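You operate a simulated robot arm through the tools that you are given. There is no shell and no other tool.

You are at the controls of a simulated robot arm. One attempt, no reset.

TASK
Switch the blue and orange meters off; put them in the PADS drawer.
Fine: shut the drawer. Where these are worked on the way, their far stop is far enough and under half their travel is too little: drawer marked PADS.
Where things are to end (x, y in the base frame): blue vibration meter within 60 mm of [560, 290]; orange clamp meter within 60 mm of [700, 430].

Only the result counts: the job must be done as asked and must still hold three seconds after the hand-in. Knocking over, shifting, dropping, spilling or breaking anything else fails it.

THE ROBOT
A 6-joint arm with a two-finger gripper, fixed in place. Base frame: the origin is on the floor under the middle of its stand, x ahead of it, y to its left, z up; the work surface is at about z = 800. Readings come in mm, rad, newtons and seconds.
It reaches about 1417 mm from its shoulder. Its first joint turns from -2.897 to 2.897 rad. Payload 3.43 kg.
Tool frame: the origin (TCP) lies between the finger pads and is the grasp point; the fingertips stand 20 mm ahead of it; z points along the fingers, y is the line along which they close. The gripper opens to 190 mm; its body begins 248 mm behind the TCP.
Orientation is told as [roll, pitch, yaw] about the base's x, y, z axes, in that order, counted from this pose: with the fingers straight down and closing along the base's y, the tool's x points along the base's -x, its y along +y and its z along -z.

THE INTERFACE
- The arm moves only by the tool jog_arm. Its argument "steps" is a list of rows, each a list of 6 numbers: the shift along the tool's x, y, z in units of 500 mm (1.0 is 500 mm), then the turn, a rotation vector about the tool's x, y, z in units of 90 degrees (1.0 is 90 degrees). In form: [[dx, dy, dz, rx, ry, rz], ...]. A call has 1 to 20 rows; each row is the pose to reach, as a shift and turn from the pose commanded when the call began, along the tool's axes at that moment. "grip" is the gripper command, from -1 (fully open) to 1 (shut), values between in proportion, set as the call begins (left out, the last holds). A call with a number of a shift or a turn outside -1 to 1 is refused whole. A row lasts 0.2 s, in which the tool goes at most 50 mm and 0.15 rad; a call with a longer step from one row to the next is refused whole, and so is a gripper value outside its range. A pose out of reach is approached as far as the arm can. The call stops where the force on the tool passes 50 N (or 10 N more than at its start, if that is more) or the arm is blocked; 0.2 s more then pass. Each finger travels about 153 mm/s and halts on what it meets, pressing with about 32 N; the grip force reading is that of the motor and also rises with nothing between the fingers. The clock runs only during rows and for 0.2 s after the last one: add rows that repeat a pose to give the fingers time. It gives the time, the measured TCP pose, the force on the tool (base axes), the opening and the grip force at its end, in the units of the frame above (readings bear some noise), with the torque about the TCP (base axes, N m) and any sound that the robot's microphone picked up, and new pictures: "pictures" is both (left out), scene, wrist or none.
- Cameras (640 x 400 px; columns grow to the right, rows downward): "scene" is fixed at [47.9, 652.7, 1382.3]; the picture's right is [-0.11, 0.99, 0.00], its down [-0.05, -0.01, -1.00] and it looks along [-0.99, -0.11, 0.05] (base axes); focal length 214 px, centre (320, 200). "wrist" rides on the gripper at [70, -9, -288] in the tool frame; the picture's right is [0.12, 0.99, 0.00], its down [-0.96, 0.12, -0.25] and it looks along [-0.25, 0.03, 0.97] (tool axes); focal length 261 px, centre (320, 200). There is no depth. A picture from a camera that has moved, and an enlarged one, comes with that camera's place and axes in the base frame and with its lens.
- move_column(by): moves the trunk up (or, below 0, down) by that many mm; the arm rides with it, the base frame stays. It gives what a move gives, with no picture.
- inspect(camera, box): a new picture of the part [left, top, right, bottom] of that camera's present view, enlarged. It takes no simulated time.
- job_done(): hands the job in; it is judged then, once.

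Nothing tells you positions but the pictures and the camera data. Unless the task says otherwise, let go and move clear before handing in.

The tools are called after ">>>" as name(argument=value, ...) on one line, values as JSON. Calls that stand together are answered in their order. jog_arm: Moves the arm, as the interface text tells. Its arguments: {"type":"object","properties":{"steps":{"type":"array","items":{"type":"array","items":{"type":"number"}}},"grip":{"type":"number"},"pictures":{"type":"string","enum":["both","scene","wrist","none"]}},"required":["steps"]} The other tools are called the same way: move_column (by) moves the trunk up or down; inspect (camera, box) takes an enlarged picture of a part of a camera's view; job_done () hands the job in.

At the start:

```text
t: 0.0
eef_pos: [492.4, 546.6, 1139.2]
tool_rot: [-0.002, 0.002, -0.002]
ft_force: [0.4, 0.5, -0.2]
moment: [0.01, -0.03, -0.02]
finger_gap: 190.0
grasp_force: 0.0
trunk travel left (down, up): [-200.0, 240.0]
```

scene: 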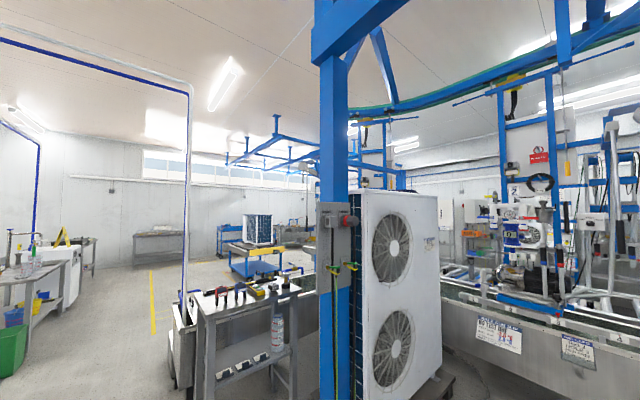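
wrist: 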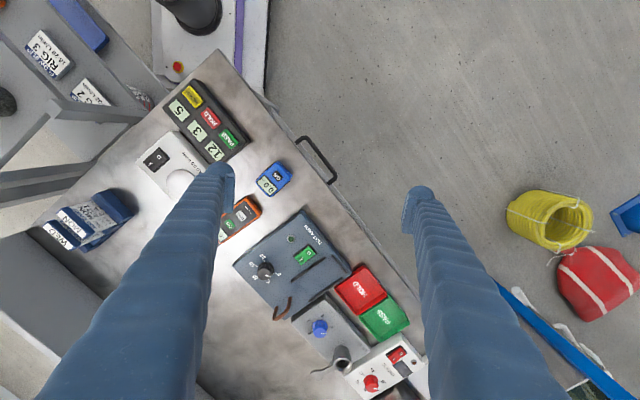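

The scene camera looks backward, away from the bench, so only the wrist view helps. It shows a bench with a blue and an orange meter, several boxes and a drawer handle at the far edge; I'll enlarge parts of it first.

>>> inspect(camera="wrist", box=[140, 60, 340, 260])

>>> inspect(camera="wrist", box=[220, 200, 440, 400])

>>> inspect(camera="wrist", box=[0, 0, 240, 260])

```text
2.00 times, centred on (240, 160) of wrist
camera zoom: at [423.7, 539.9, 1428.6], right [-0.12, 0.99, 0.0], down [0.96, 0.11, 0.25], along [0.24, 0.03, -0.97], focal length 521 px, centre (480, 280)
```

zoom: 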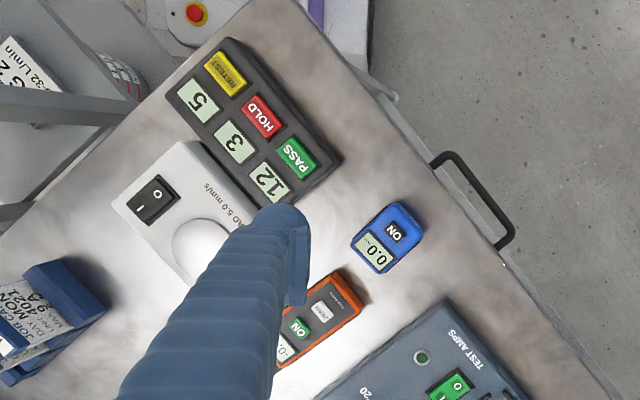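

```text
2.00 times, centred on (330, 300) of wrist
camera zoom: at [423.7, 539.9, 1428.6], right [-0.12, 0.99, 0.0], down [0.96, 0.11, 0.25], along [0.24, 0.03, -0.97], focal length 521 px, centre (300, 0)
```

zoom: 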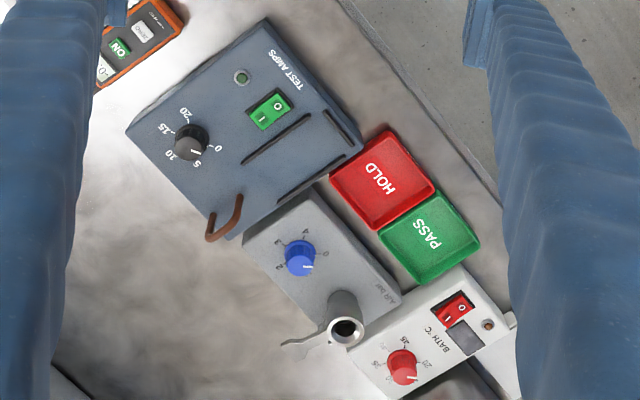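

```text
1.54 times, centred on (120, 130) of wrist
camera zoom: at [423.7, 539.9, 1428.6], right [-0.12, 0.99, 0.0], down [0.96, 0.11, 0.25], along [0.24, 0.03, -0.97], focal length 401 px, centre (628, 308)
```

zoom: 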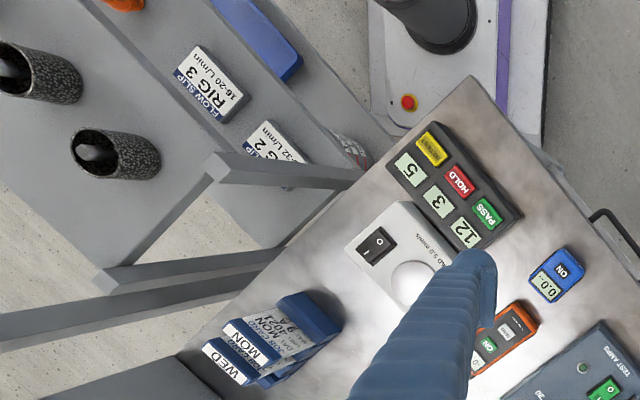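

The blue meter looks to be near (536, 440) and the orange near (640, 361), with a drawer handle on the diagonal edge near (490, 545). I'll move above the meters for a clearer look.

>>> jog_arm(steps=[[-0.03, -0.06, 0.024, 0, 0, 0], [-0.06, -0.12, 0.048, 0, 0, 0], [-0.09, -0.18, 0.072, 0, 0, 0], [-0.12, -0.24, 0.096, 0, 0, 0], [-0.136, -0.292, 0.12, 0, 0, 0], [-0.136, -0.292, 0.12, 0, 0, 0]], grip=-1, pictures="wrist")

```text
t: 1.4
eef_pos: [561.0, 403.0, 1079.1]
tool_rot: [-0.001, 0.002, -0.001]
ft_force: [-1.0, -1.2, 0.7]
moment: [0.04, -0.03, 0.01]
finger_gap: 189.8
grasp_force: 0.1
trunk travel left (down, up): [-200.0, 240.0]
camera wrist: at [490.7, 394.7, 1367.9], right [-0.12, 0.99, 0.0], down [0.96, 0.12, 0.25], along [0.24, 0.03, -0.97], focal length 261 px, centre (320, 200)
```

wrist: 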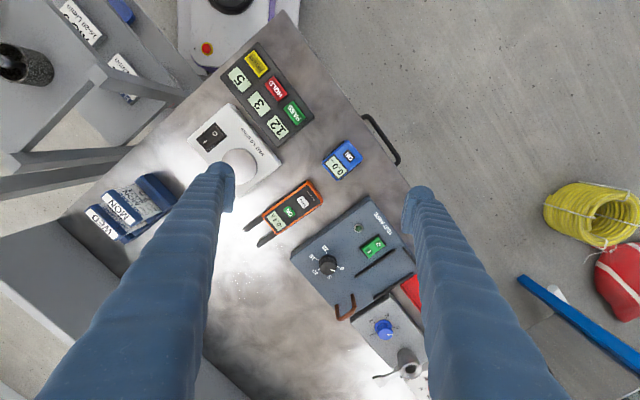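

>>> inspect(camera="wrist", box=[240, 120, 400, 260])

>>> inspect(camera="wrist", box=[180, 20, 420, 180])

```text
2.86 times, centred on (320, 190) of wrist
camera zoom: at [490.7, 394.7, 1367.9], right [-0.12, 0.99, 0.0], down [0.96, 0.12, 0.25], along [0.24, 0.03, -0.97], focal length 745 px, centre (320, 229)
```

zoom: 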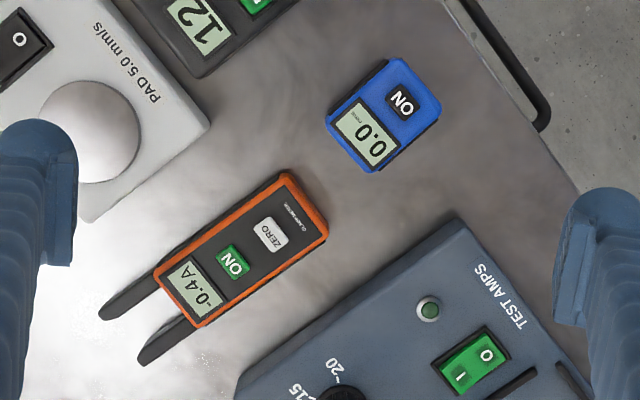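

```text
2.50 times, centred on (300, 100) of wrist
camera zoom: at [490.7, 394.7, 1367.9], right [-0.12, 0.99, 0.0], down [0.96, 0.12, 0.25], along [0.24, 0.03, -0.97], focal length 652 px, centre (370, 450)
```

zoom: 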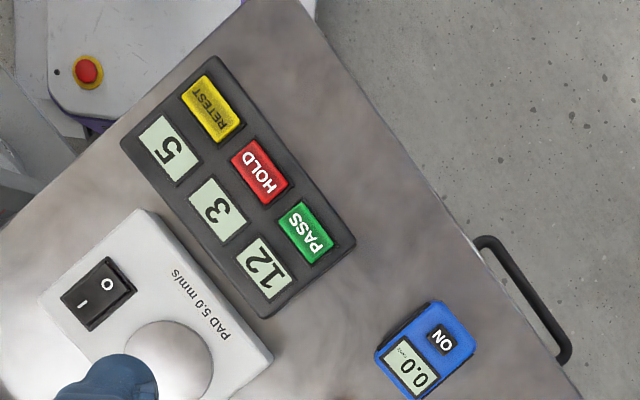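

The blue meter is around (537, 447) and the orange around (648, 356), with the handle around (485, 556, 670) on a front that faces (-x, +y). I'll turn the tool 45° and back off so I can look at the drawer fronts.

>>> jog_arm(steps=[[0.054, 0.072, 0, 0, 0, 0.0833], [0.108, 0.144, 0, 0, 0, 0.1667], [0.161, 0.216, 0, 0, 0, 0.25], [0.215, 0.288, 0, 0, 0, 0.3333], [0.268, 0.36, 0, 0, 0, 0.4167], [0.322, 0.434, 0, 0, 0, 0.5], [0.322, 0.434, 0, 0, 0, 0.5]], pictures="wrist")

```text
t: 3.0
eef_pos: [399.3, 619.3, 1080.2]
tool_rot: [-0.003, 0.0, -0.787]
ft_force: [0.2, 0.2, -0.1]
moment: [-0.12, -0.03, 0.0]
finger_gap: 190.0
grasp_force: 0.1
trunk travel left (down, up): [-200.0, 240.0]
camera wrist: at [344.7, 664.5, 1368.5], right [0.62, 0.78, 0.0], down [0.76, -0.6, 0.25], along [0.19, -0.16, -0.97], focal length 261 px, centre (320, 200)
```

wrist: 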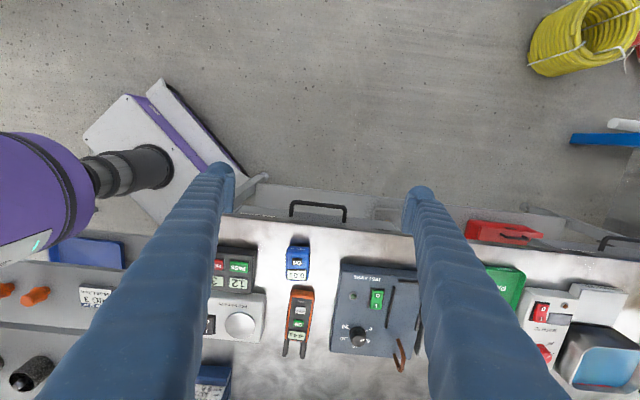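

Now I can see the bench front, with one handle in the middle and possibly another at the right. I'll enlarge both.

>>> inspect(camera="wrist", box=[220, 170, 440, 300])

>>> inspect(camera="wrist", box=[420, 190, 640, 400])

>>> inspect(camera="wrist", box=[0, 80, 260, 400])

```text
2.91 times, centred on (330, 235) of wrist
camera zoom: at [344.7, 664.5, 1368.5], right [0.62, 0.78, 0.0], down [0.76, -0.6, 0.25], along [0.19, -0.16, -0.97], focal length 758 px, centre (291, 98)
```

zoom: 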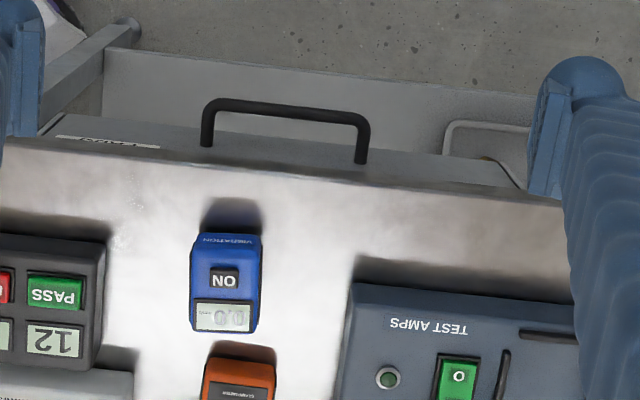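

```text
1.90 times, centred on (530, 295) of wrist
camera zoom: at [344.7, 664.5, 1368.5], right [0.62, 0.78, 0.0], down [0.76, -0.6, 0.25], along [0.19, -0.16, -0.97], focal length 496 px, centre (-80, 19)
```

zoom: 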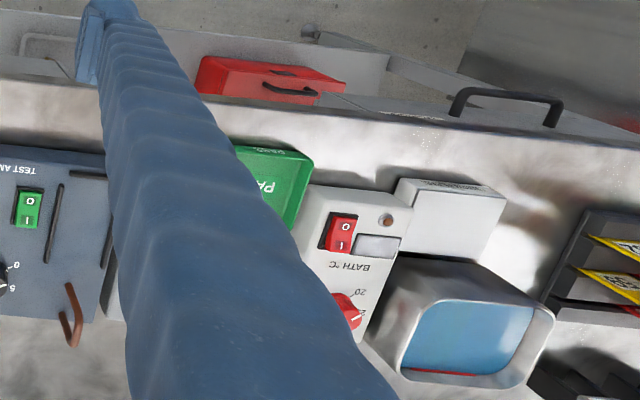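

```text
1.25 times, centred on (130, 240) of wrist
camera zoom: at [344.7, 664.5, 1368.5], right [0.62, 0.78, 0.0], down [0.76, -0.6, 0.25], along [0.19, -0.16, -0.97], focal length 326 px, centre (558, 150)
```

zoom: 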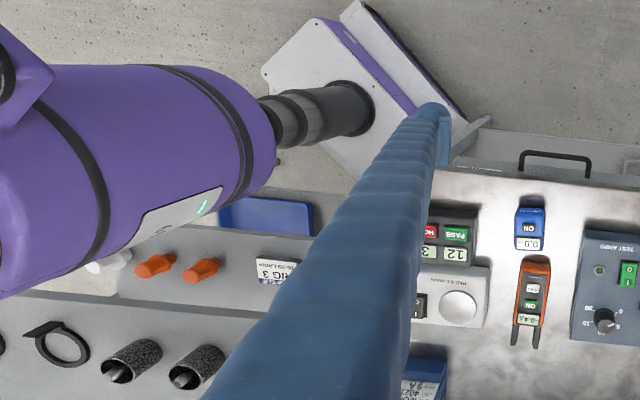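

The left drawer front has a small label on it. I'll tilt the tool and back away from the bench to read both drawer labels.

>>> jog_arm(steps=[[0.04, 0, 0.072, 0, -0.078, 0], [0.08, 0, 0.144, 0, -0.156, 0], [0.12, 0, 0.216, 0, -0.233, 0], [0.16, 0, 0.288, 0, -0.311, 0], [0.198, 0.003, 0.36, 0, -0.389, 0], [0.198, 0.003, 0.36, 0, -0.389, 0]], pictures="wrist")

```text
t: 4.4
eef_pos: [331.0, 691.8, 899.9]
tool_rot: [-0.004, -0.613, -0.784]
ft_force: [-0.9, 0.2, 0.4]
moment: [-0.26, -0.12, -0.05]
finger_gap: 189.9
grasp_force: 0.1
trunk travel left (down, up): [-200.0, 240.0]
camera wrist: at [167.7, 844.5, 1095.9], right [0.63, 0.77, -0.07], down [0.54, -0.37, 0.76], along [0.56, -0.52, -0.65], focal length 261 px, centre (320, 200)
```

wrist: 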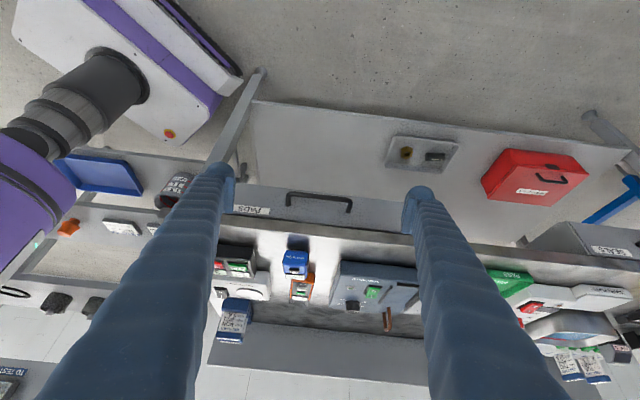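

The left drawer appears to read PADS and the right one SEALS. I'll confirm with an enlarged view.

>>> inspect(camera="wrist", box=[220, 170, 430, 300])

>>> inspect(camera="wrist", box=[470, 130, 640, 300])

```text
3.05 times, centred on (325, 235) of wrist
camera zoom: at [167.7, 844.5, 1095.9], right [0.63, 0.77, -0.07], down [0.54, -0.37, 0.76], along [0.56, -0.52, -0.65], focal length 794 px, centre (305, 93)
```

zoom: 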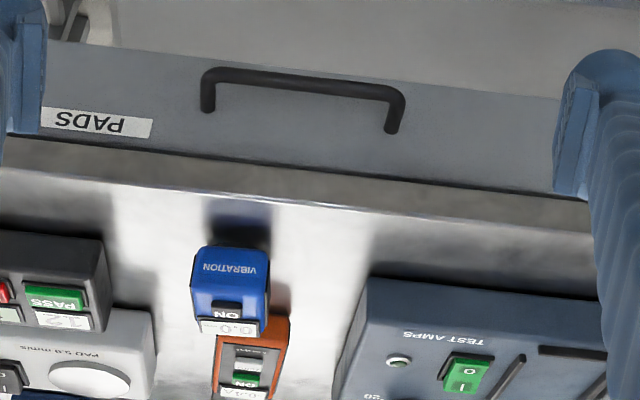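

```text
2.35 times, centred on (555, 215) of wrist
camera zoom: at [167.7, 844.5, 1095.9], right [0.63, 0.77, -0.07], down [0.54, -0.37, 0.76], along [0.56, -0.52, -0.65], focal length 613 px, centre (-233, 165)
```

zoom: 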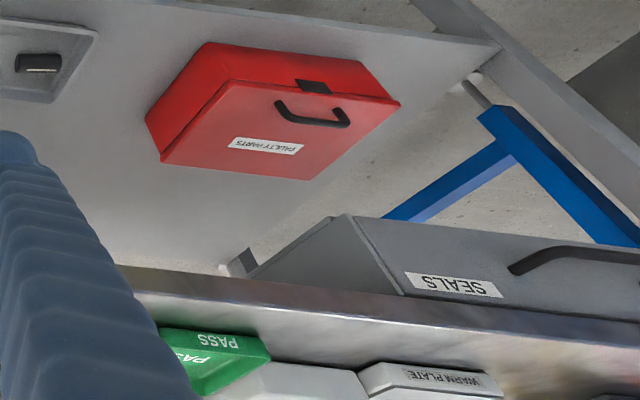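

The handle with its bar centre around (487, 550, 715) does belong to the PADS drawer. Before choosing how to pull it, I'll check the finger shape and the space near the bar.

>>> inspect(camera="wrist", box=[380, 160, 480, 260])

>>> inspect(camera="wrist", box=[160, 140, 270, 240])

>>> inspect(camera="wrist", box=[270, 170, 370, 250])

```text
4.00 times, centred on (430, 210) of wrist
camera zoom: at [167.7, 844.5, 1095.9], right [0.63, 0.77, -0.07], down [0.54, -0.37, 0.76], along [0.56, -0.52, -0.65], focal length 1043 px, centre (-120, 160)
```

zoom: 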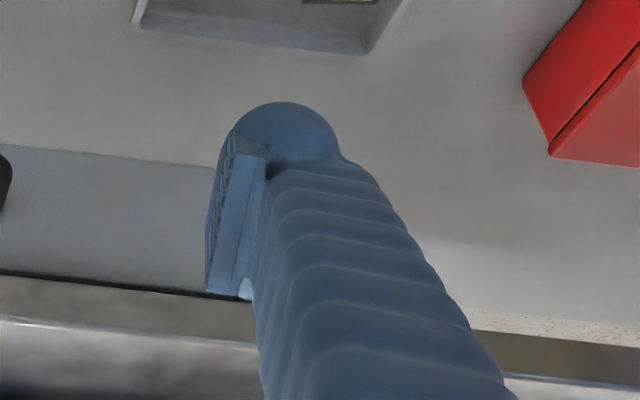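

```text
4.00 times, centred on (215, 190) of wrist
camera zoom: at [167.7, 844.5, 1095.9], right [0.63, 0.77, -0.07], down [0.54, -0.37, 0.76], along [0.56, -0.52, -0.65], focal length 1043 px, centre (740, 240)
```

zoom: 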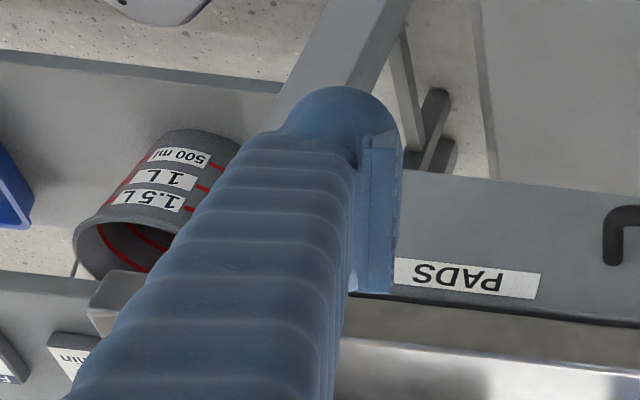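

```text
5.00 times, centred on (320, 210) of wrist
camera zoom: at [167.7, 844.5, 1095.9], right [0.63, 0.77, -0.07], down [0.54, -0.37, 0.76], along [0.56, -0.52, -0.65], focal length 1303 px, centre (320, 150)
```

zoom: 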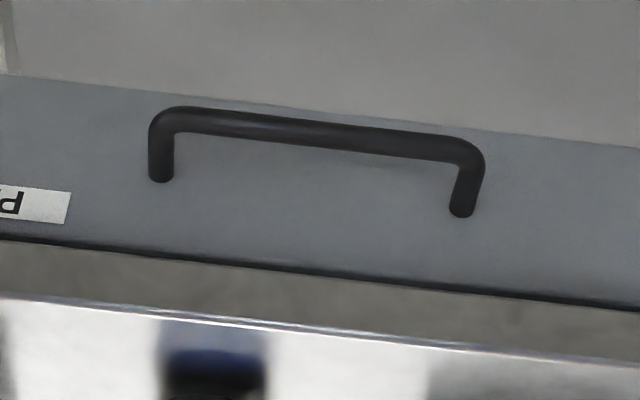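

The drawer is PADS, its front is about 37 mm behind the bar, and its bottom is near z = 667. I'll switch the meters off first: bring the tool upright above the blue meter, close the fingers to make a pusher, and look.

>>> jog_arm(steps=[[-0.088, -0.003, 0.027, 0, 0.056, 0], [-0.176, -0.006, 0.054, 0, 0.111, 0], [-0.264, -0.009, 0.081, 0, 0.167, 0], [-0.353, -0.012, 0.108, 0, 0.222, 0], [-0.441, -0.015, 0.135, 0, 0.278, 0], [-0.529, -0.018, 0.162, 0, 0.333, 0], [-0.617, -0.02, 0.189, 0, 0.389, 0], [-0.617, -0.02, 0.189, 0, 0.389, 0]], grip=1, pictures="wrist")

```text
t: 6.2
eef_pos: [538.6, 464.1, 1000.8]
tool_rot: [-0.004, 0.002, -0.786]
ft_force: [0.1, -1.0, 0.0]
moment: [0.18, 0.04, 0.02]
finger_gap: 0.2
grasp_force: 32.4
trunk travel left (down, up): [-200.0, 240.0]
camera wrist: at [483.8, 508.5, 1290.2], right [0.62, 0.79, 0.0], down [0.76, -0.6, 0.25], along [0.19, -0.15, -0.97], focal length 261 px, centre (320, 200)
```

wrist: 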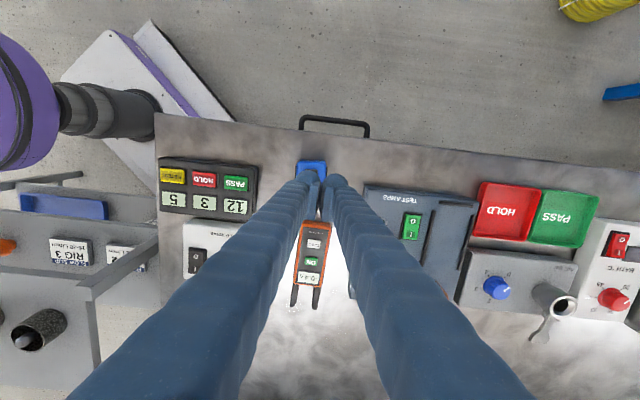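

>>> inspect(camera="wrist", box=[260, 140, 380, 320])

>>> inspect(camera="wrist", box=[280, 150, 360, 220])

```text
2.22 times, centred on (320, 230) of wrist
camera zoom: at [483.8, 508.5, 1290.2], right [0.62, 0.79, 0.0], down [0.76, -0.6, 0.25], along [0.19, -0.15, -0.97], focal length 579 px, centre (320, 133)
```

zoom: 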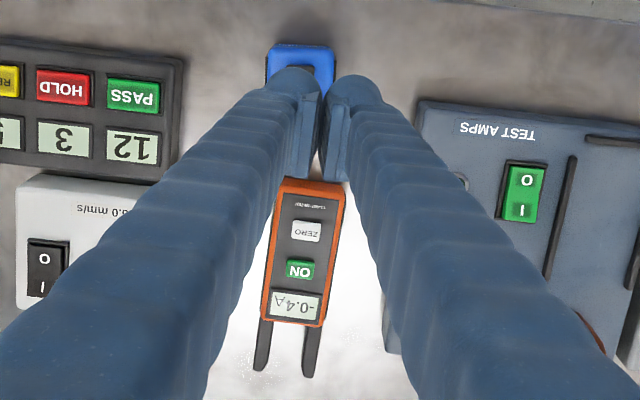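

```text
5.71 times, centred on (320, 185) of wrist
camera zoom: at [483.8, 508.5, 1290.2], right [0.62, 0.79, 0.0], down [0.76, -0.6, 0.25], along [0.19, -0.15, -0.97], focal length 1489 px, centre (320, 286)
```

zoom: 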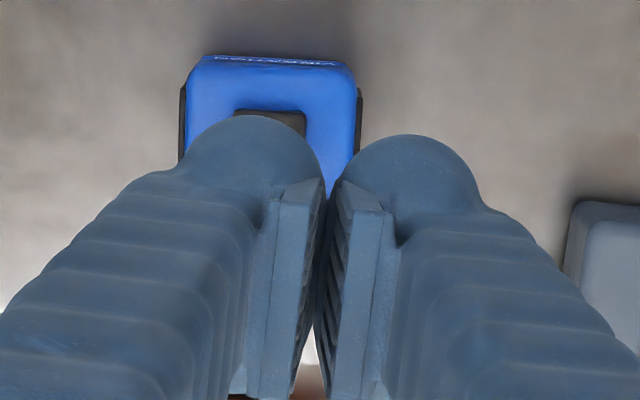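

The left fingertip sits over the blue meter's ON button, which I put at about (528, 454, 848). I'll lower in stages.

>>> jog_arm(steps=[[0, 0, 0.08, 0, 0, 0], [0, 0, 0.16, 0, 0, 0], [0, 0, 0.22, 0, 0, 0], [0, 0, 0.22, 0, 0, 0]], grip=1, pictures="wrist")

>>> inspect(camera="wrist", box=[270, 130, 370, 230])

```text
t: 7.2
eef_pos: [539.1, 462.6, 891.4]
tool_rot: [-0.003, -0.001, -0.786]
ft_force: [-0.9, 0.5, 0.2]
moment: [-0.02, 0.0, -0.01]
finger_gap: 0.0
grasp_force: 32.2
trunk travel left (down, up): [-200.0, 240.0]
camera wrist: at [485.5, 508.1, 1179.8], right [0.62, 0.79, 0.0], down [0.76, -0.6, 0.25], along [0.19, -0.15, -0.97], focal length 261 px, centre (320, 200)
```

wrist: 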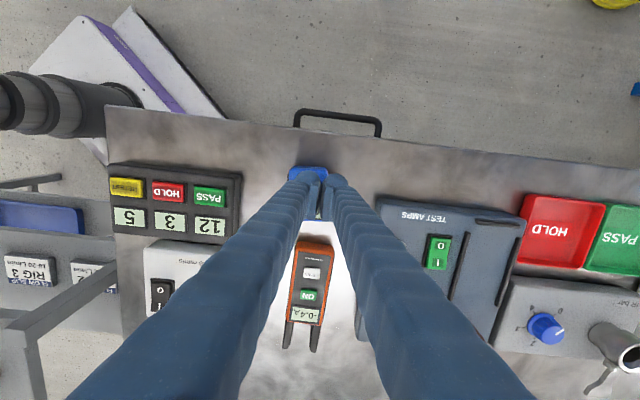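

```text
4.00 times, centred on (320, 180) of wrist
camera zoom: at [485.5, 508.1, 1179.8], right [0.62, 0.79, 0.0], down [0.76, -0.6, 0.25], along [0.19, -0.15, -0.97], focal length 1043 px, centre (320, 280)
```

zoom: 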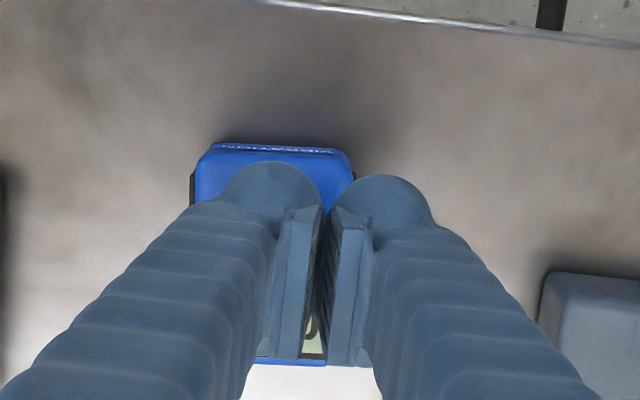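

The tip lines up over the button. I'll ease down slowly and watch the force and listen for a click.

>>> jog_arm(steps=[[0, 0, 0.016, 0, 0, 0], [0, 0, 0.028, 0, 0, 0], [0, 0, 0.032, 0, 0, 0], [0, 0, 0.036, 0, 0, 0], [0, 0, 0.04, 0, 0, 0]], grip=1, pictures="wrist")

```text
t: 8.4
eef_pos: [541.8, 464.1, 869.7]
tool_rot: [-0.003, 0.0, -0.788]
ft_force: [-0.5, 1.4, 1.2]
moment: [-0.02, 0.03, -0.05]
finger_gap: 0.0
grasp_force: 31.6
trunk travel left (down, up): [-200.0, 240.0]
camera wrist: at [486.4, 508.8, 1159.1], right [0.62, 0.79, 0.0], down [0.76, -0.6, 0.25], along [0.19, -0.15, -0.97], focal length 261 px, centre (320, 200)
```

wrist: 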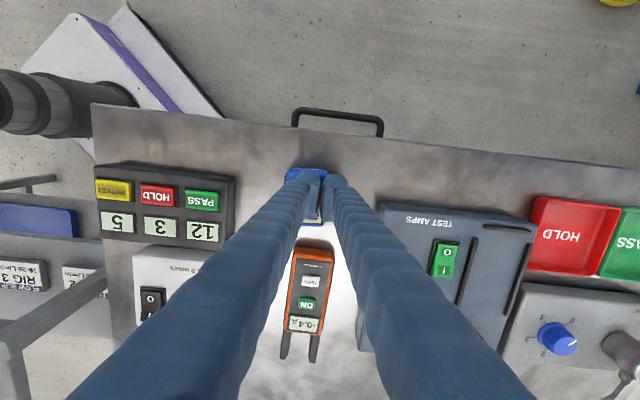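

No contact yet. I'll continue in 2 mm rows.

>>> jog_arm(steps=[[0, 0, 0.004, 0, 0, 0], [0, 0, 0.008, 0, 0, 0], [0, 0, 0.012, 0, 0, 0], [0, 0, 0.016, 0, 0, 0]], grip=1, pictures="wrist")

>>> inspect(camera="wrist", box=[280, 140, 360, 240])

```text
t: 9.4
eef_pos: [541.1, 464.4, 864.5]
tool_rot: [0.005, -0.001, -0.787]
ft_force: [5.0, -5.7, 38.9]
moment: [-0.34, 0.14, 0.05]
finger_gap: 6.0
grasp_force: 31.8
trunk travel left (down, up): [-200.0, 240.0]
heard: click
camera wrist: at [485.2, 508.5, 1154.1], right [0.62, 0.79, 0.0], down [0.76, -0.6, 0.25], along [0.2, -0.15, -0.97], focal length 261 px, centre (320, 200)
```

wrist: 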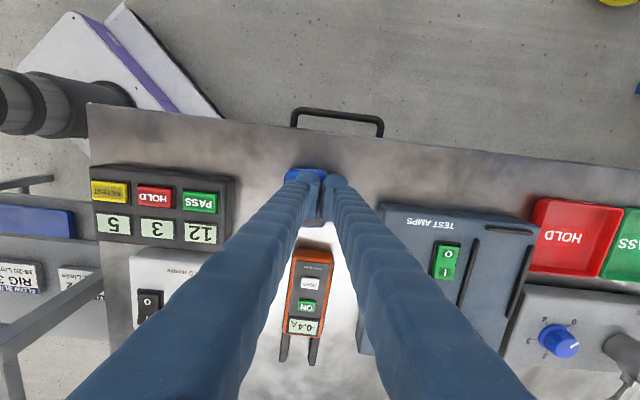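

```text
4.00 times, centred on (320, 190) of wrist
camera zoom: at [485.2, 508.5, 1154.1], right [0.62, 0.79, 0.0], down [0.76, -0.6, 0.25], along [0.2, -0.15, -0.97], focal length 1043 px, centre (320, 240)
```

zoom: 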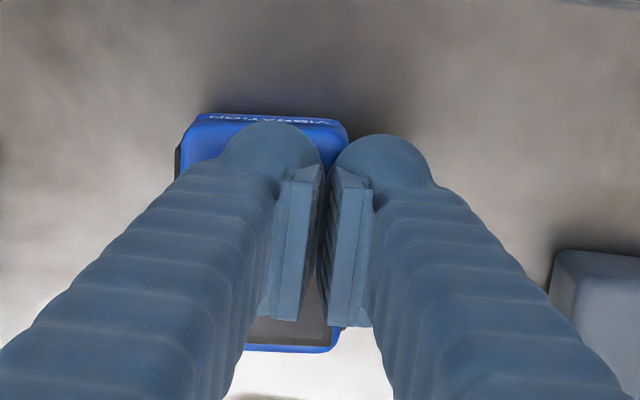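

A click was heard and the display looks blank. I'll lift straight up and check the blue meter.

>>> jog_arm(steps=[[0, 0, -0.03, 0, 0, 0], [0, 0, -0.1, 0, 0, 0], [0, 0, -0.18, 0, 0, 0], [0.06, 0, -0.23, 0, 0, 0], [0.1, 0, -0.25, 0, 0, 0], [0.1, 0, -0.25, 0, 0, 0]], grip=-1, pictures="wrist")

>>> inspect(camera="wrist", box=[240, 150, 400, 310])

```text
t: 10.8
eef_pos: [505.8, 500.7, 987.3]
tool_rot: [-0.002, 0.0, -0.786]
ft_force: [-0.3, 0.4, 0.2]
moment: [-0.02, 0.03, 0.02]
finger_gap: 189.8
grasp_force: 0.0
trunk travel left (down, up): [-200.0, 240.0]
camera wrist: at [451.7, 546.0, 1276.4], right [0.62, 0.79, 0.0], down [0.76, -0.6, 0.25], along [0.19, -0.15, -0.97], focal length 261 px, centre (320, 200)
```

wrist: 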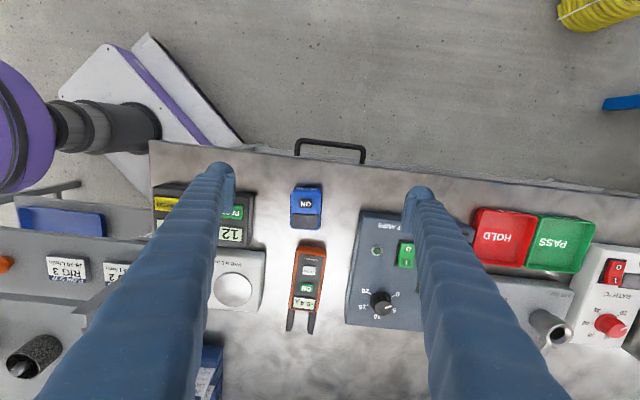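

```text
2.50 times, centred on (320, 230) of wrist
camera zoom: at [451.7, 546.0, 1276.4], right [0.62, 0.79, 0.0], down [0.76, -0.6, 0.25], along [0.19, -0.15, -0.97], focal length 652 px, centre (320, 125)
```

zoom: 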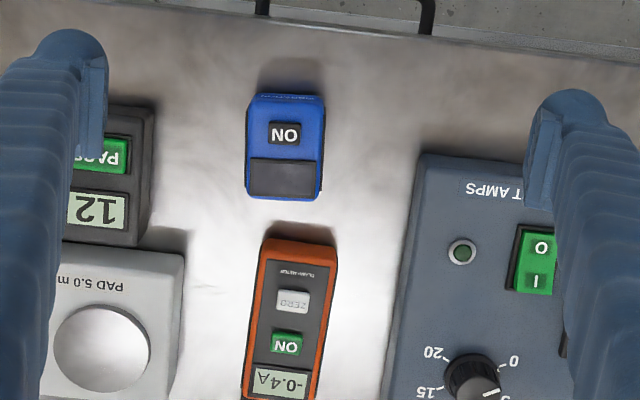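

The blue meter's display is blank, so it is off. Next is the orange ON button at about (661.5, 349, 836), which I'll press with the right fingertip.

>>> jog_arm(steps=[[-0.087, -0.0052, 0, 0, 0, 0], [-0.174, -0.0105, 0, 0, 0, 0], [-0.261, -0.0157, 0.02, 0, 0, 0], [-0.348, -0.021, 0.06, 0, 0, 0], [-0.4346, -0.0262, 0.1, 0, 0, 0], [-0.4346, -0.0262, 0.114, 0, 0, 0], [-0.4346, -0.0262, 0.114, 0, 0, 0]], grip=1, pictures="wrist")

>>> inspect(camera="wrist", box=[270, 130, 370, 230])

```text
t: 12.4
eef_pos: [650.5, 337.3, 930.2]
tool_rot: [-0.002, 0.001, -0.784]
ft_force: [-0.2, 0.9, 0.0]
moment: [-0.06, -0.06, -0.02]
finger_gap: 0.1
grasp_force: 32.1
trunk travel left (down, up): [-200.0, 240.0]
camera wrist: at [595.8, 381.5, 1218.9], right [0.62, 0.79, 0.0], down [0.76, -0.6, 0.25], along [0.19, -0.15, -0.97], focal length 261 px, centre (320, 200)
```

wrist: 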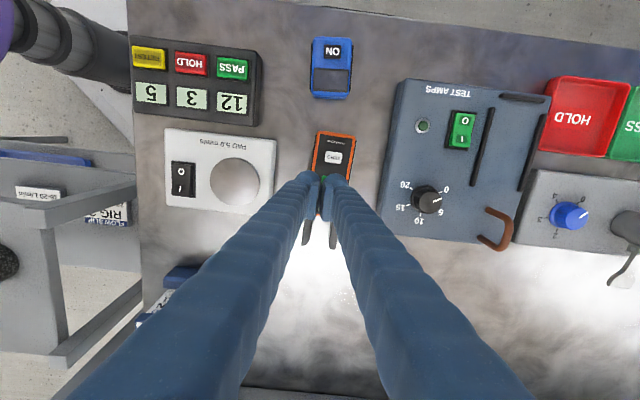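

```text
4.00 times, centred on (320, 180) of wrist
camera zoom: at [595.8, 381.5, 1218.9], right [0.62, 0.79, 0.0], down [0.76, -0.6, 0.25], along [0.19, -0.15, -0.97], focal length 1043 px, centre (320, 280)
```

zoom: 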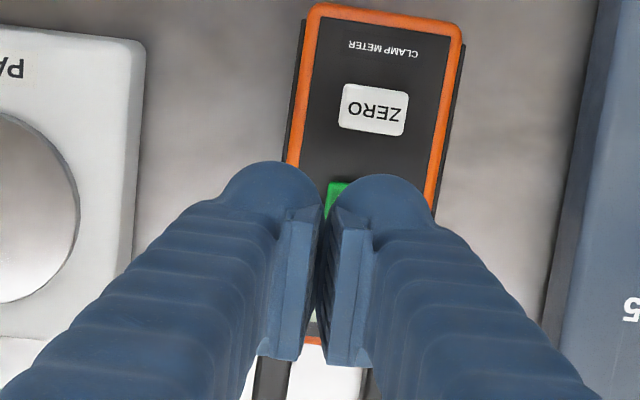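

The right fingertip is above the green ON button, clear of ZERO. I'll lower it.

>>> jog_arm(steps=[[0, 0, 0.06, 0, 0, 0], [0, 0, 0.11, 0, 0, 0], [0, 0, 0.124, 0, 0, 0], [0, 0, 0.124, 0, 0, 0]], grip=1, pictures="wrist")

>>> inspect(camera="wrist", box=[270, 130, 370, 230])

```text
t: 13.4
eef_pos: [650.3, 336.4, 866.8]
tool_rot: [-0.004, 0.001, -0.789]
ft_force: [0.8, 1.2, -0.1]
moment: [0.02, -0.02, 0.03]
finger_gap: 0.2
grasp_force: 31.9
trunk travel left (down, up): [-200.0, 240.0]
camera wrist: at [595.4, 381.9, 1155.8], right [0.62, 0.79, 0.0], down [0.76, -0.6, 0.25], along [0.19, -0.15, -0.97], focal length 261 px, centre (320, 200)
```

wrist: 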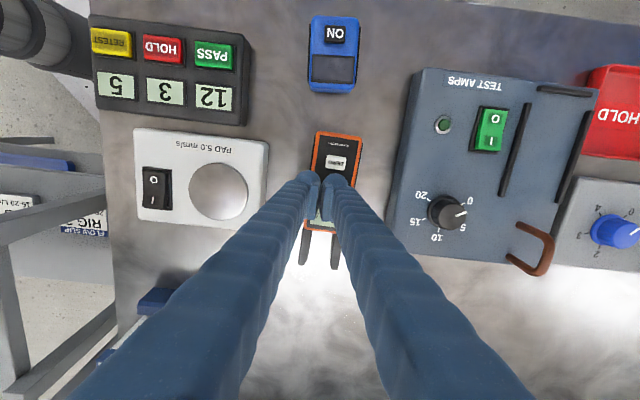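

```text
4.00 times, centred on (320, 180) of wrist
camera zoom: at [595.4, 381.9, 1155.8], right [0.62, 0.79, 0.0], down [0.76, -0.6, 0.25], along [0.19, -0.15, -0.97], focal length 1043 px, centre (320, 280)
```

zoom: 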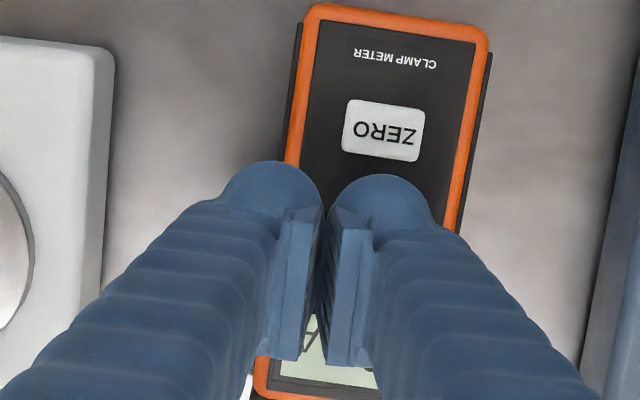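

Aligned; the ON button is under the right tip. Now the slow press.

>>> jog_arm(steps=[[0, 0, 0.006, 0, 0, 0], [0, 0, 0.012, 0, 0, 0], [0, 0, 0.016, 0, 0, 0], [0, 0, 0.02, 0, 0, 0]], grip=1, pictures="none")

```text
t: 14.4
eef_pos: [650.8, 337.7, 858.2]
tool_rot: [-0.001, 0.001, -0.788]
ft_force: [-0.4, -0.5, 0.9]
moment: [-0.01, 0.0, -0.01]
finger_gap: 0.0
grasp_force: 31.9
trunk travel left (down, up): [-200.0, 240.0]
```

>>> jog_arm(steps=[[0, 0, 0.004, 0, 0, 0], [0, 0, 0.008, 0, 0, 0], [0, 0, 0.012, 0, 0, 0], [0, 0, 0.016, 0, 0, 0]], grip=1, pictures="none")

```text
t: 15.4
eef_pos: [649.5, 337.7, 850.9]
tool_rot: [0.0, 0.0, -0.787]
ft_force: [3.3, 0.4, 10.2]
moment: [0.1, -0.11, -0.03]
finger_gap: 0.0
grasp_force: 31.6
trunk travel left (down, up): [-200.0, 240.0]
heard: click
```

A click came at about 10 N. I'll lift and check the orange display.

>>> jog_arm(steps=[[0, 0, -0.03, 0, 0, 0], [0, 0, -0.1, 0, 0, 0], [0.05, 0, -0.18, 0, 0, 0], [0.1, 0, -0.25, 0, 0, 0], [0.15, 0, -0.28, 0, 0, 0], [0.15, 0, -0.28, 0, 0, 0]], grip=-1, pictures="wrist")

>>> inspect(camera="wrist", box=[230, 80, 400, 280])

```text
t: 16.8
eef_pos: [597.4, 388.1, 991.4]
tool_rot: [-0.003, 0.0, -0.788]
ft_force: [-0.2, -0.4, -0.2]
moment: [-0.01, 0.02, 0.02]
finger_gap: 190.2
grasp_force: 0.0
trunk travel left (down, up): [-200.0, 240.0]
camera wrist: at [542.0, 433.8, 1280.3], right [0.62, 0.79, 0.0], down [0.76, -0.6, 0.25], along [0.19, -0.15, -0.97], focal length 261 px, centre (320, 200)
```

wrist: 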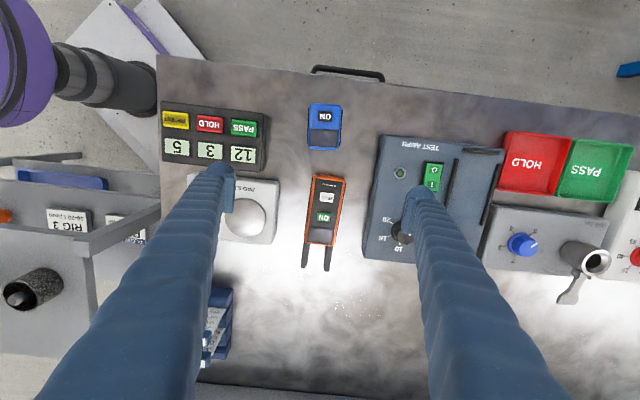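

```text
2.00 times, centred on (315, 180) of wrist
camera zoom: at [542.0, 433.8, 1280.3], right [0.62, 0.79, 0.0], down [0.76, -0.6, 0.25], along [0.19, -0.15, -0.97], focal length 521 px, centre (330, 240)
```

zoom: 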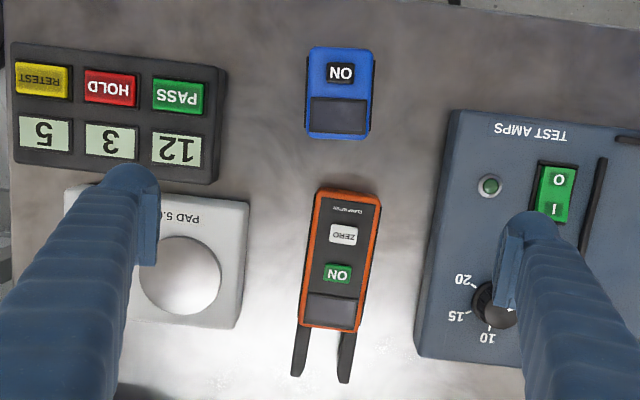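

Both displays are now blank. Next is the PADS drawer: I'll move out in front of it and turn the tool so the fingers can close above and below the handle bar.

>>> jog_arm(steps=[[0.063, 0.007, -0.002, 0, 0, -0.091], [0.126, 0.014, -0.004, 0, 0, -0.182], [0.189, 0.021, -0.006, 0, 0, -0.273], [0.252, 0.028, -0.007, 0, 0, -0.364], [0.315, 0.035, -0.009, 0, 0, -0.455], [0.377, 0.043, -0.011, 0, 0, -0.545], [0.44, 0.05, -0.013, 0, 0, -0.636], [0.503, 0.057, -0.015, 0, 0, -0.727], [0.566, 0.064, -0.016, 0, 0, -0.818], [0.629, 0.071, -0.018, 0, 0, -0.909], [0.692, 0.078, -0.02, 0, 0, -1.0], [0.692, 0.078, -0.02, 0, 0, -1.0]], grip=-1, pictures="wrist")

```text
t: 19.4
eef_pos: [378.4, 664.8, 997.6]
tool_rot: [0.001, 0.004, 0.785]
ft_force: [-0.7, 0.9, 0.1]
moment: [-0.08, -0.05, -0.03]
finger_gap: 189.8
grasp_force: 0.0
trunk travel left (down, up): [-200.0, 240.0]
camera wrist: at [335.7, 609.5, 1287.5], right [-0.79, 0.62, 0.0], down [0.6, 0.76, 0.25], along [0.15, 0.19, -0.97], focal length 261 px, centre (320, 200)
```

wrist: 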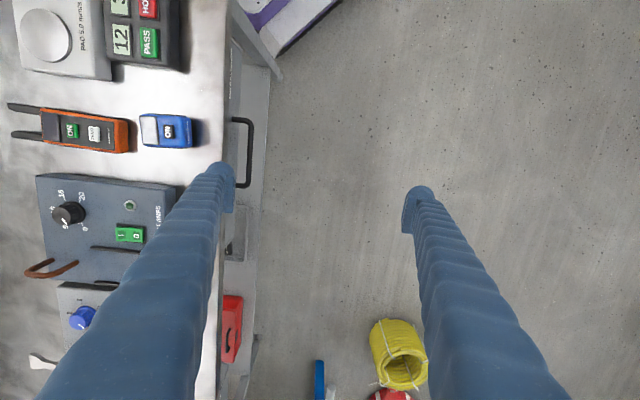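

I'll tilt the tool 60° toward the drawer front to a pre-grasp point about 110 mm back from the bar, with the fingers partly closed.

>>> jog_arm(steps=[[0.001, -0.016, 0.057, 0.0834, 0, 0], [0.002, -0.031, 0.113, 0.1668, 0, 0], [0.003, -0.047, 0.17, 0.25, 0, 0], [0.0045, -0.0625, 0.227, 0.3335, 0, 0], [0.006, -0.078, 0.283, 0.417, 0, 0], [0.007, -0.094, 0.34, 0.5, 0, 0], [0.008, -0.109, 0.397, 0.5835, 0, 0], [0.009, -0.125, 0.453, 0.667, 0, 0], [0.009, -0.125, 0.453, 0.667, 0, 0]], grip=0.263, pictures="wrist")

>>> inspect(camera="wrist", box=[220, 100, 420, 300])

```text
t: 21.4
eef_pos: [422.2, 618.5, 772.1]
tool_rot: [-1.051, 0.003, 0.785]
ft_force: [0.1, 1.6, -0.7]
moment: [-0.15, -0.13, -0.06]
finger_gap: 69.6
grasp_force: 0.1
trunk travel left (down, up): [-200.0, 240.0]
camera wrist: at [199.5, 742.9, 924.8], right [-0.43, 0.26, -0.86], down [0.49, 0.87, 0.02], along [0.76, -0.41, -0.51], focal length 261 px, centre (320, 200)
```

wrist: 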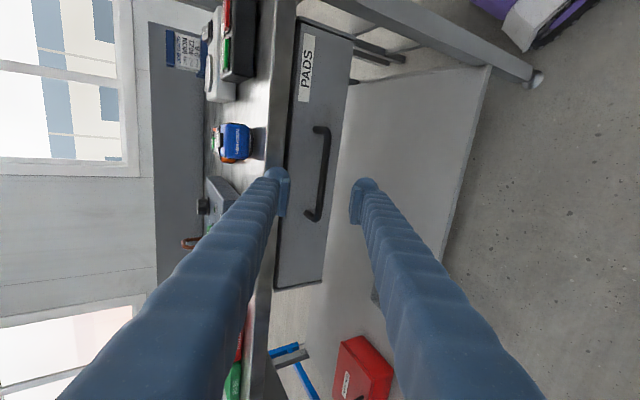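

```text
2.00 times, centred on (320, 200) of wrist
camera zoom: at [199.5, 742.9, 924.8], right [-0.43, 0.26, -0.86], down [0.49, 0.87, 0.02], along [0.76, -0.41, -0.51], focal length 521 px, centre (320, 200)
```

zoom: 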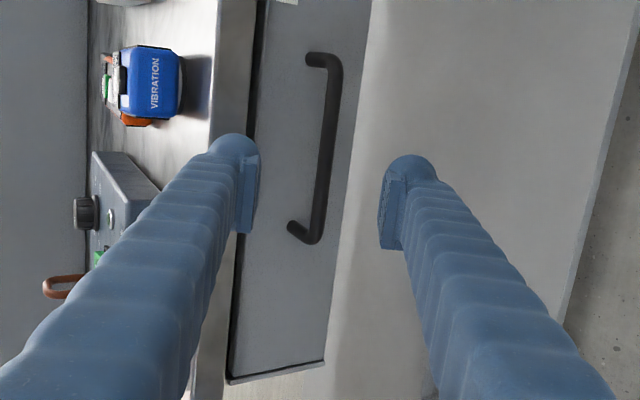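

The bar is about 115 mm ahead and well aligned. I'll flatten the tool a bit more for clearance from the drawer face, narrow the gap to about 30 mm and move closer.

>>> jog_arm(steps=[[0.003, 0.009, 0.035, 0.037, 0, 0], [0.006, 0.019, 0.07, 0.074, 0, 0], [0.0086, 0.028, 0.104, 0.111, 0, 0], [0.0086, 0.028, 0.104, 0.111, 0, 0]], grip=0.684, pictures="wrist")

>>> inspect(camera="wrist", box=[240, 100, 400, 260])

```text
t: 22.4
eef_pos: [445.3, 586.2, 735.5]
tool_rot: [-1.223, 0.003, 0.783]
ft_force: [-0.1, -0.5, -0.7]
moment: [-0.02, -0.03, -0.01]
finger_gap: 29.5
grasp_force: 0.0
trunk travel left (down, up): [-200.0, 240.0]
camera wrist: at [206.9, 726.7, 842.3], right [-0.32, 0.15, -0.93], down [0.49, 0.87, -0.03], along [0.81, -0.46, -0.36], focal length 261 px, centre (320, 200)
```

wrist: 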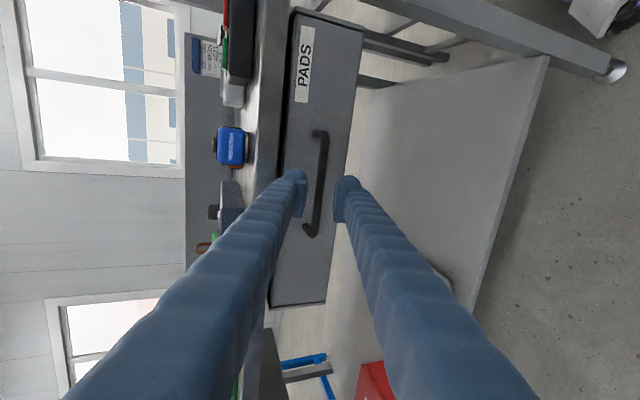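

```text
2.50 times, centred on (320, 180) of wrist
camera zoom: at [206.9, 726.7, 842.3], right [-0.32, 0.15, -0.93], down [0.49, 0.87, -0.03], along [0.81, -0.46, -0.36], focal length 652 px, centre (320, 250)
```

zoom: 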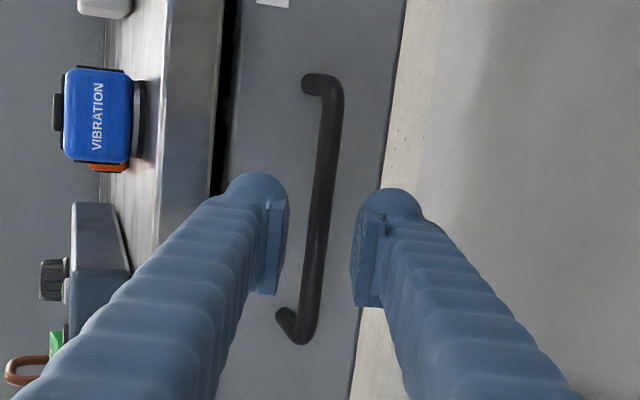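

The bar lies centred between the fingers. I'll move straight in about 58 mm and close on it.

>>> jog_arm(steps=[[0, 0, 0.03, 0, 0, 0], [0, 0, 0.06, 0, 0, 0], [0, 0, 0.09, 0, 0, 0], [0, 0, 0.116, 0, 0, 0], [0, 0, 0.116, 0, 0, 0]], grip=0.684, pictures="wrist")

>>> inspect(camera="wrist", box=[240, 100, 400, 260])

```text
t: 23.6
eef_pos: [482.6, 546.8, 714.1]
tool_rot: [-1.222, 0.001, 0.786]
ft_force: [-0.1, -0.3, 0.1]
moment: [0.0, -0.02, 0.04]
finger_gap: 29.7
grasp_force: 0.1
trunk travel left (down, up): [-200.0, 240.0]
camera wrist: at [244.5, 686.7, 822.5], right [-0.33, 0.15, -0.93], down [0.49, 0.87, -0.03], along [0.81, -0.46, -0.36], focal length 261 px, centre (320, 200)
```

wrist: 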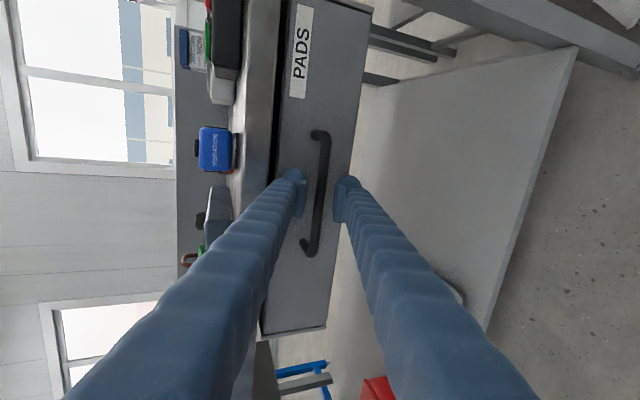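

```text
2.50 times, centred on (320, 180) of wrist
camera zoom: at [244.5, 686.7, 822.5], right [-0.33, 0.15, -0.93], down [0.49, 0.87, -0.03], along [0.81, -0.46, -0.36], focal length 652 px, centre (320, 250)
```

zoom: 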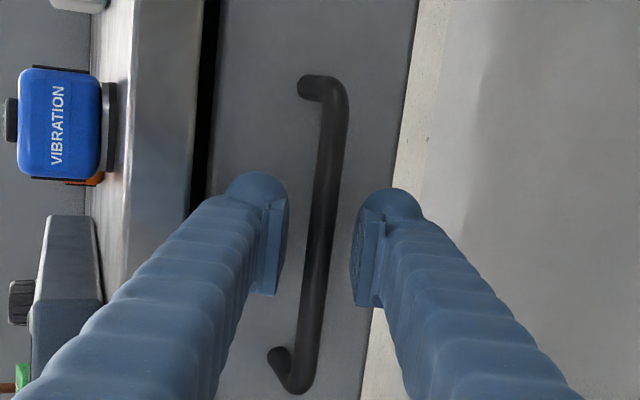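

The bar is between the pads with no contact force. I'll close the grip.

>>> jog_arm(steps=[[0, 0, 0, 0, 0, 0], [0, 0, 0, 0, 0, 0], [0, 0, 0, 0, 0, 0]], grip=1, pictures="wrist")

>>> inspect(camera="wrist", box=[240, 100, 400, 260])

```text
t: 24.4
eef_pos: [483.5, 546.1, 715.1]
tool_rot: [-1.222, 0.002, 0.785]
ft_force: [1.2, 1.1, 5.3]
moment: [-0.22, 0.23, 0.07]
finger_gap: 7.3
grasp_force: 41.4
trunk travel left (down, up): [-200.0, 240.0]
camera wrist: at [244.5, 686.8, 823.0], right [-0.32, 0.15, -0.93], down [0.49, 0.87, -0.03], along [0.81, -0.46, -0.36], focal length 261 px, centre (320, 200)
```

wrist: 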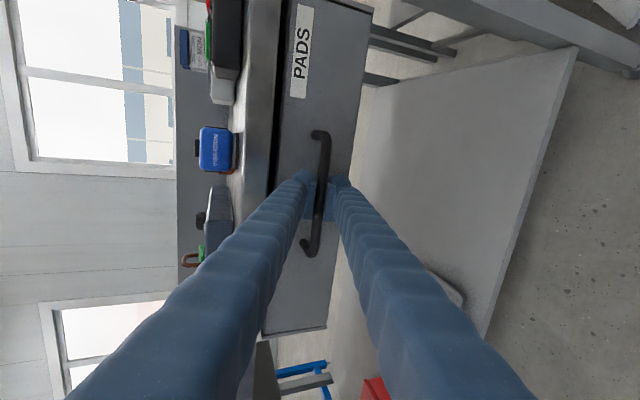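

```text
2.50 times, centred on (320, 180) of wrist
camera zoom: at [244.5, 686.8, 823.0], right [-0.32, 0.15, -0.93], down [0.49, 0.87, -0.03], along [0.81, -0.46, -0.36], focal length 652 px, centre (320, 250)
```

zoom: 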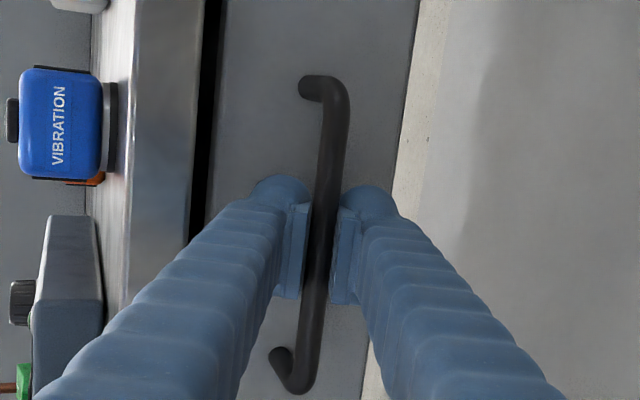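

The grip holds the bar. I'll pull straight out along the bench normal, starting with 100 mm.

>>> jog_arm(steps=[[0, 0.0068, -0.0188, 0, 0, 0], [0, 0.0137, -0.0376, 0, 0, 0], [0, 0.0205, -0.0564, 0, 0, 0], [0, 0.0274, -0.0752, 0, 0, 0], [0, 0.0342, -0.094, 0, 0, 0], [0, 0.041, -0.1128, 0, 0, 0], [0, 0.0479, -0.1316, 0, 0, 0], [0, 0.0547, -0.1504, 0, 0, 0], [0, 0.0616, -0.1692, 0, 0, 0], [0, 0.0684, -0.188, 0, 0, 0]], grip=1, pictures="wrist")

```text
t: 26.6
eef_pos: [410.7, 617.6, 715.6]
tool_rot: [-1.221, 0.001, 0.786]
ft_force: [2.9, 5.6, 1.9]
moment: [-0.28, 0.22, -0.08]
finger_gap: 7.2
grasp_force: 41.7
trunk travel left (down, up): [-200.0, 240.0]
camera wrist: at [172.7, 758.1, 823.1], right [-0.32, 0.16, -0.93], down [0.49, 0.87, -0.02], along [0.81, -0.46, -0.36], focal length 261 px, centre (320, 200)
```

wrist: 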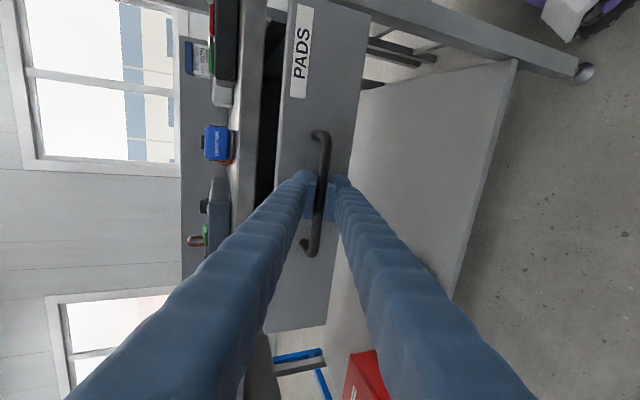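

The drawer is following. I'll keep pulling.

>>> jog_arm(steps=[[0, 0.0103, -0.0282, 0, 0, 0], [0, 0.0205, -0.0564, 0, 0, 0], [0, 0.0308, -0.0846, 0, 0, 0], [0, 0.041, -0.1128, 0, 0, 0], [0, 0.0513, -0.141, 0, 0, 0], [0, 0.0616, -0.1692, 0, 0, 0], [0, 0.0718, -0.1974, 0, 0, 0], [0, 0.0821, -0.2256, 0, 0, 0], [0, 0.0923, -0.2538, 0, 0, 0], [0, 0.1026, -0.282, 0, 0, 0]], grip=1, pictures="wrist")

```text
t: 27.9
eef_pos: [355.1, 662.3, 716.2]
tool_rot: [-1.211, 0.001, 0.792]
ft_force: [5.5, 7.8, -16.0]
moment: [0.5, -0.51, 1.25]
finger_gap: 7.3
grasp_force: 40.9
out of reach, approached as far as the arm can: row 4, 5, 6
trunk travel left (down, up): [-200.0, 240.0]
stopped in row 6: the force on the tool passed its limit at 58 N (the readings are from after the stop); the commanded pose is now the measured one
camera wrist: at [116.2, 800.7, 825.9], right [-0.33, 0.16, -0.93], down [0.48, 0.88, -0.02], along [0.81, -0.46, -0.37], focal length 261 px, centre (320, 200)
```

wrist: 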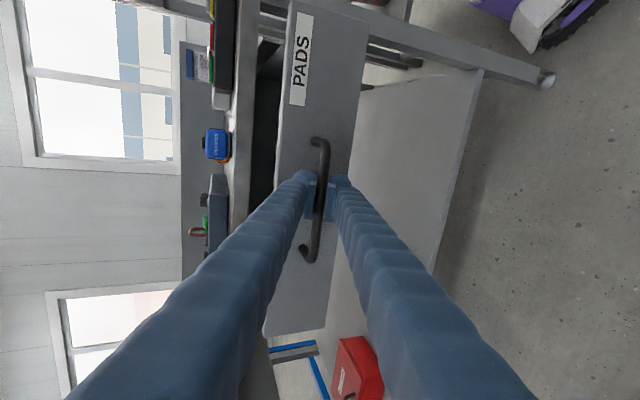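

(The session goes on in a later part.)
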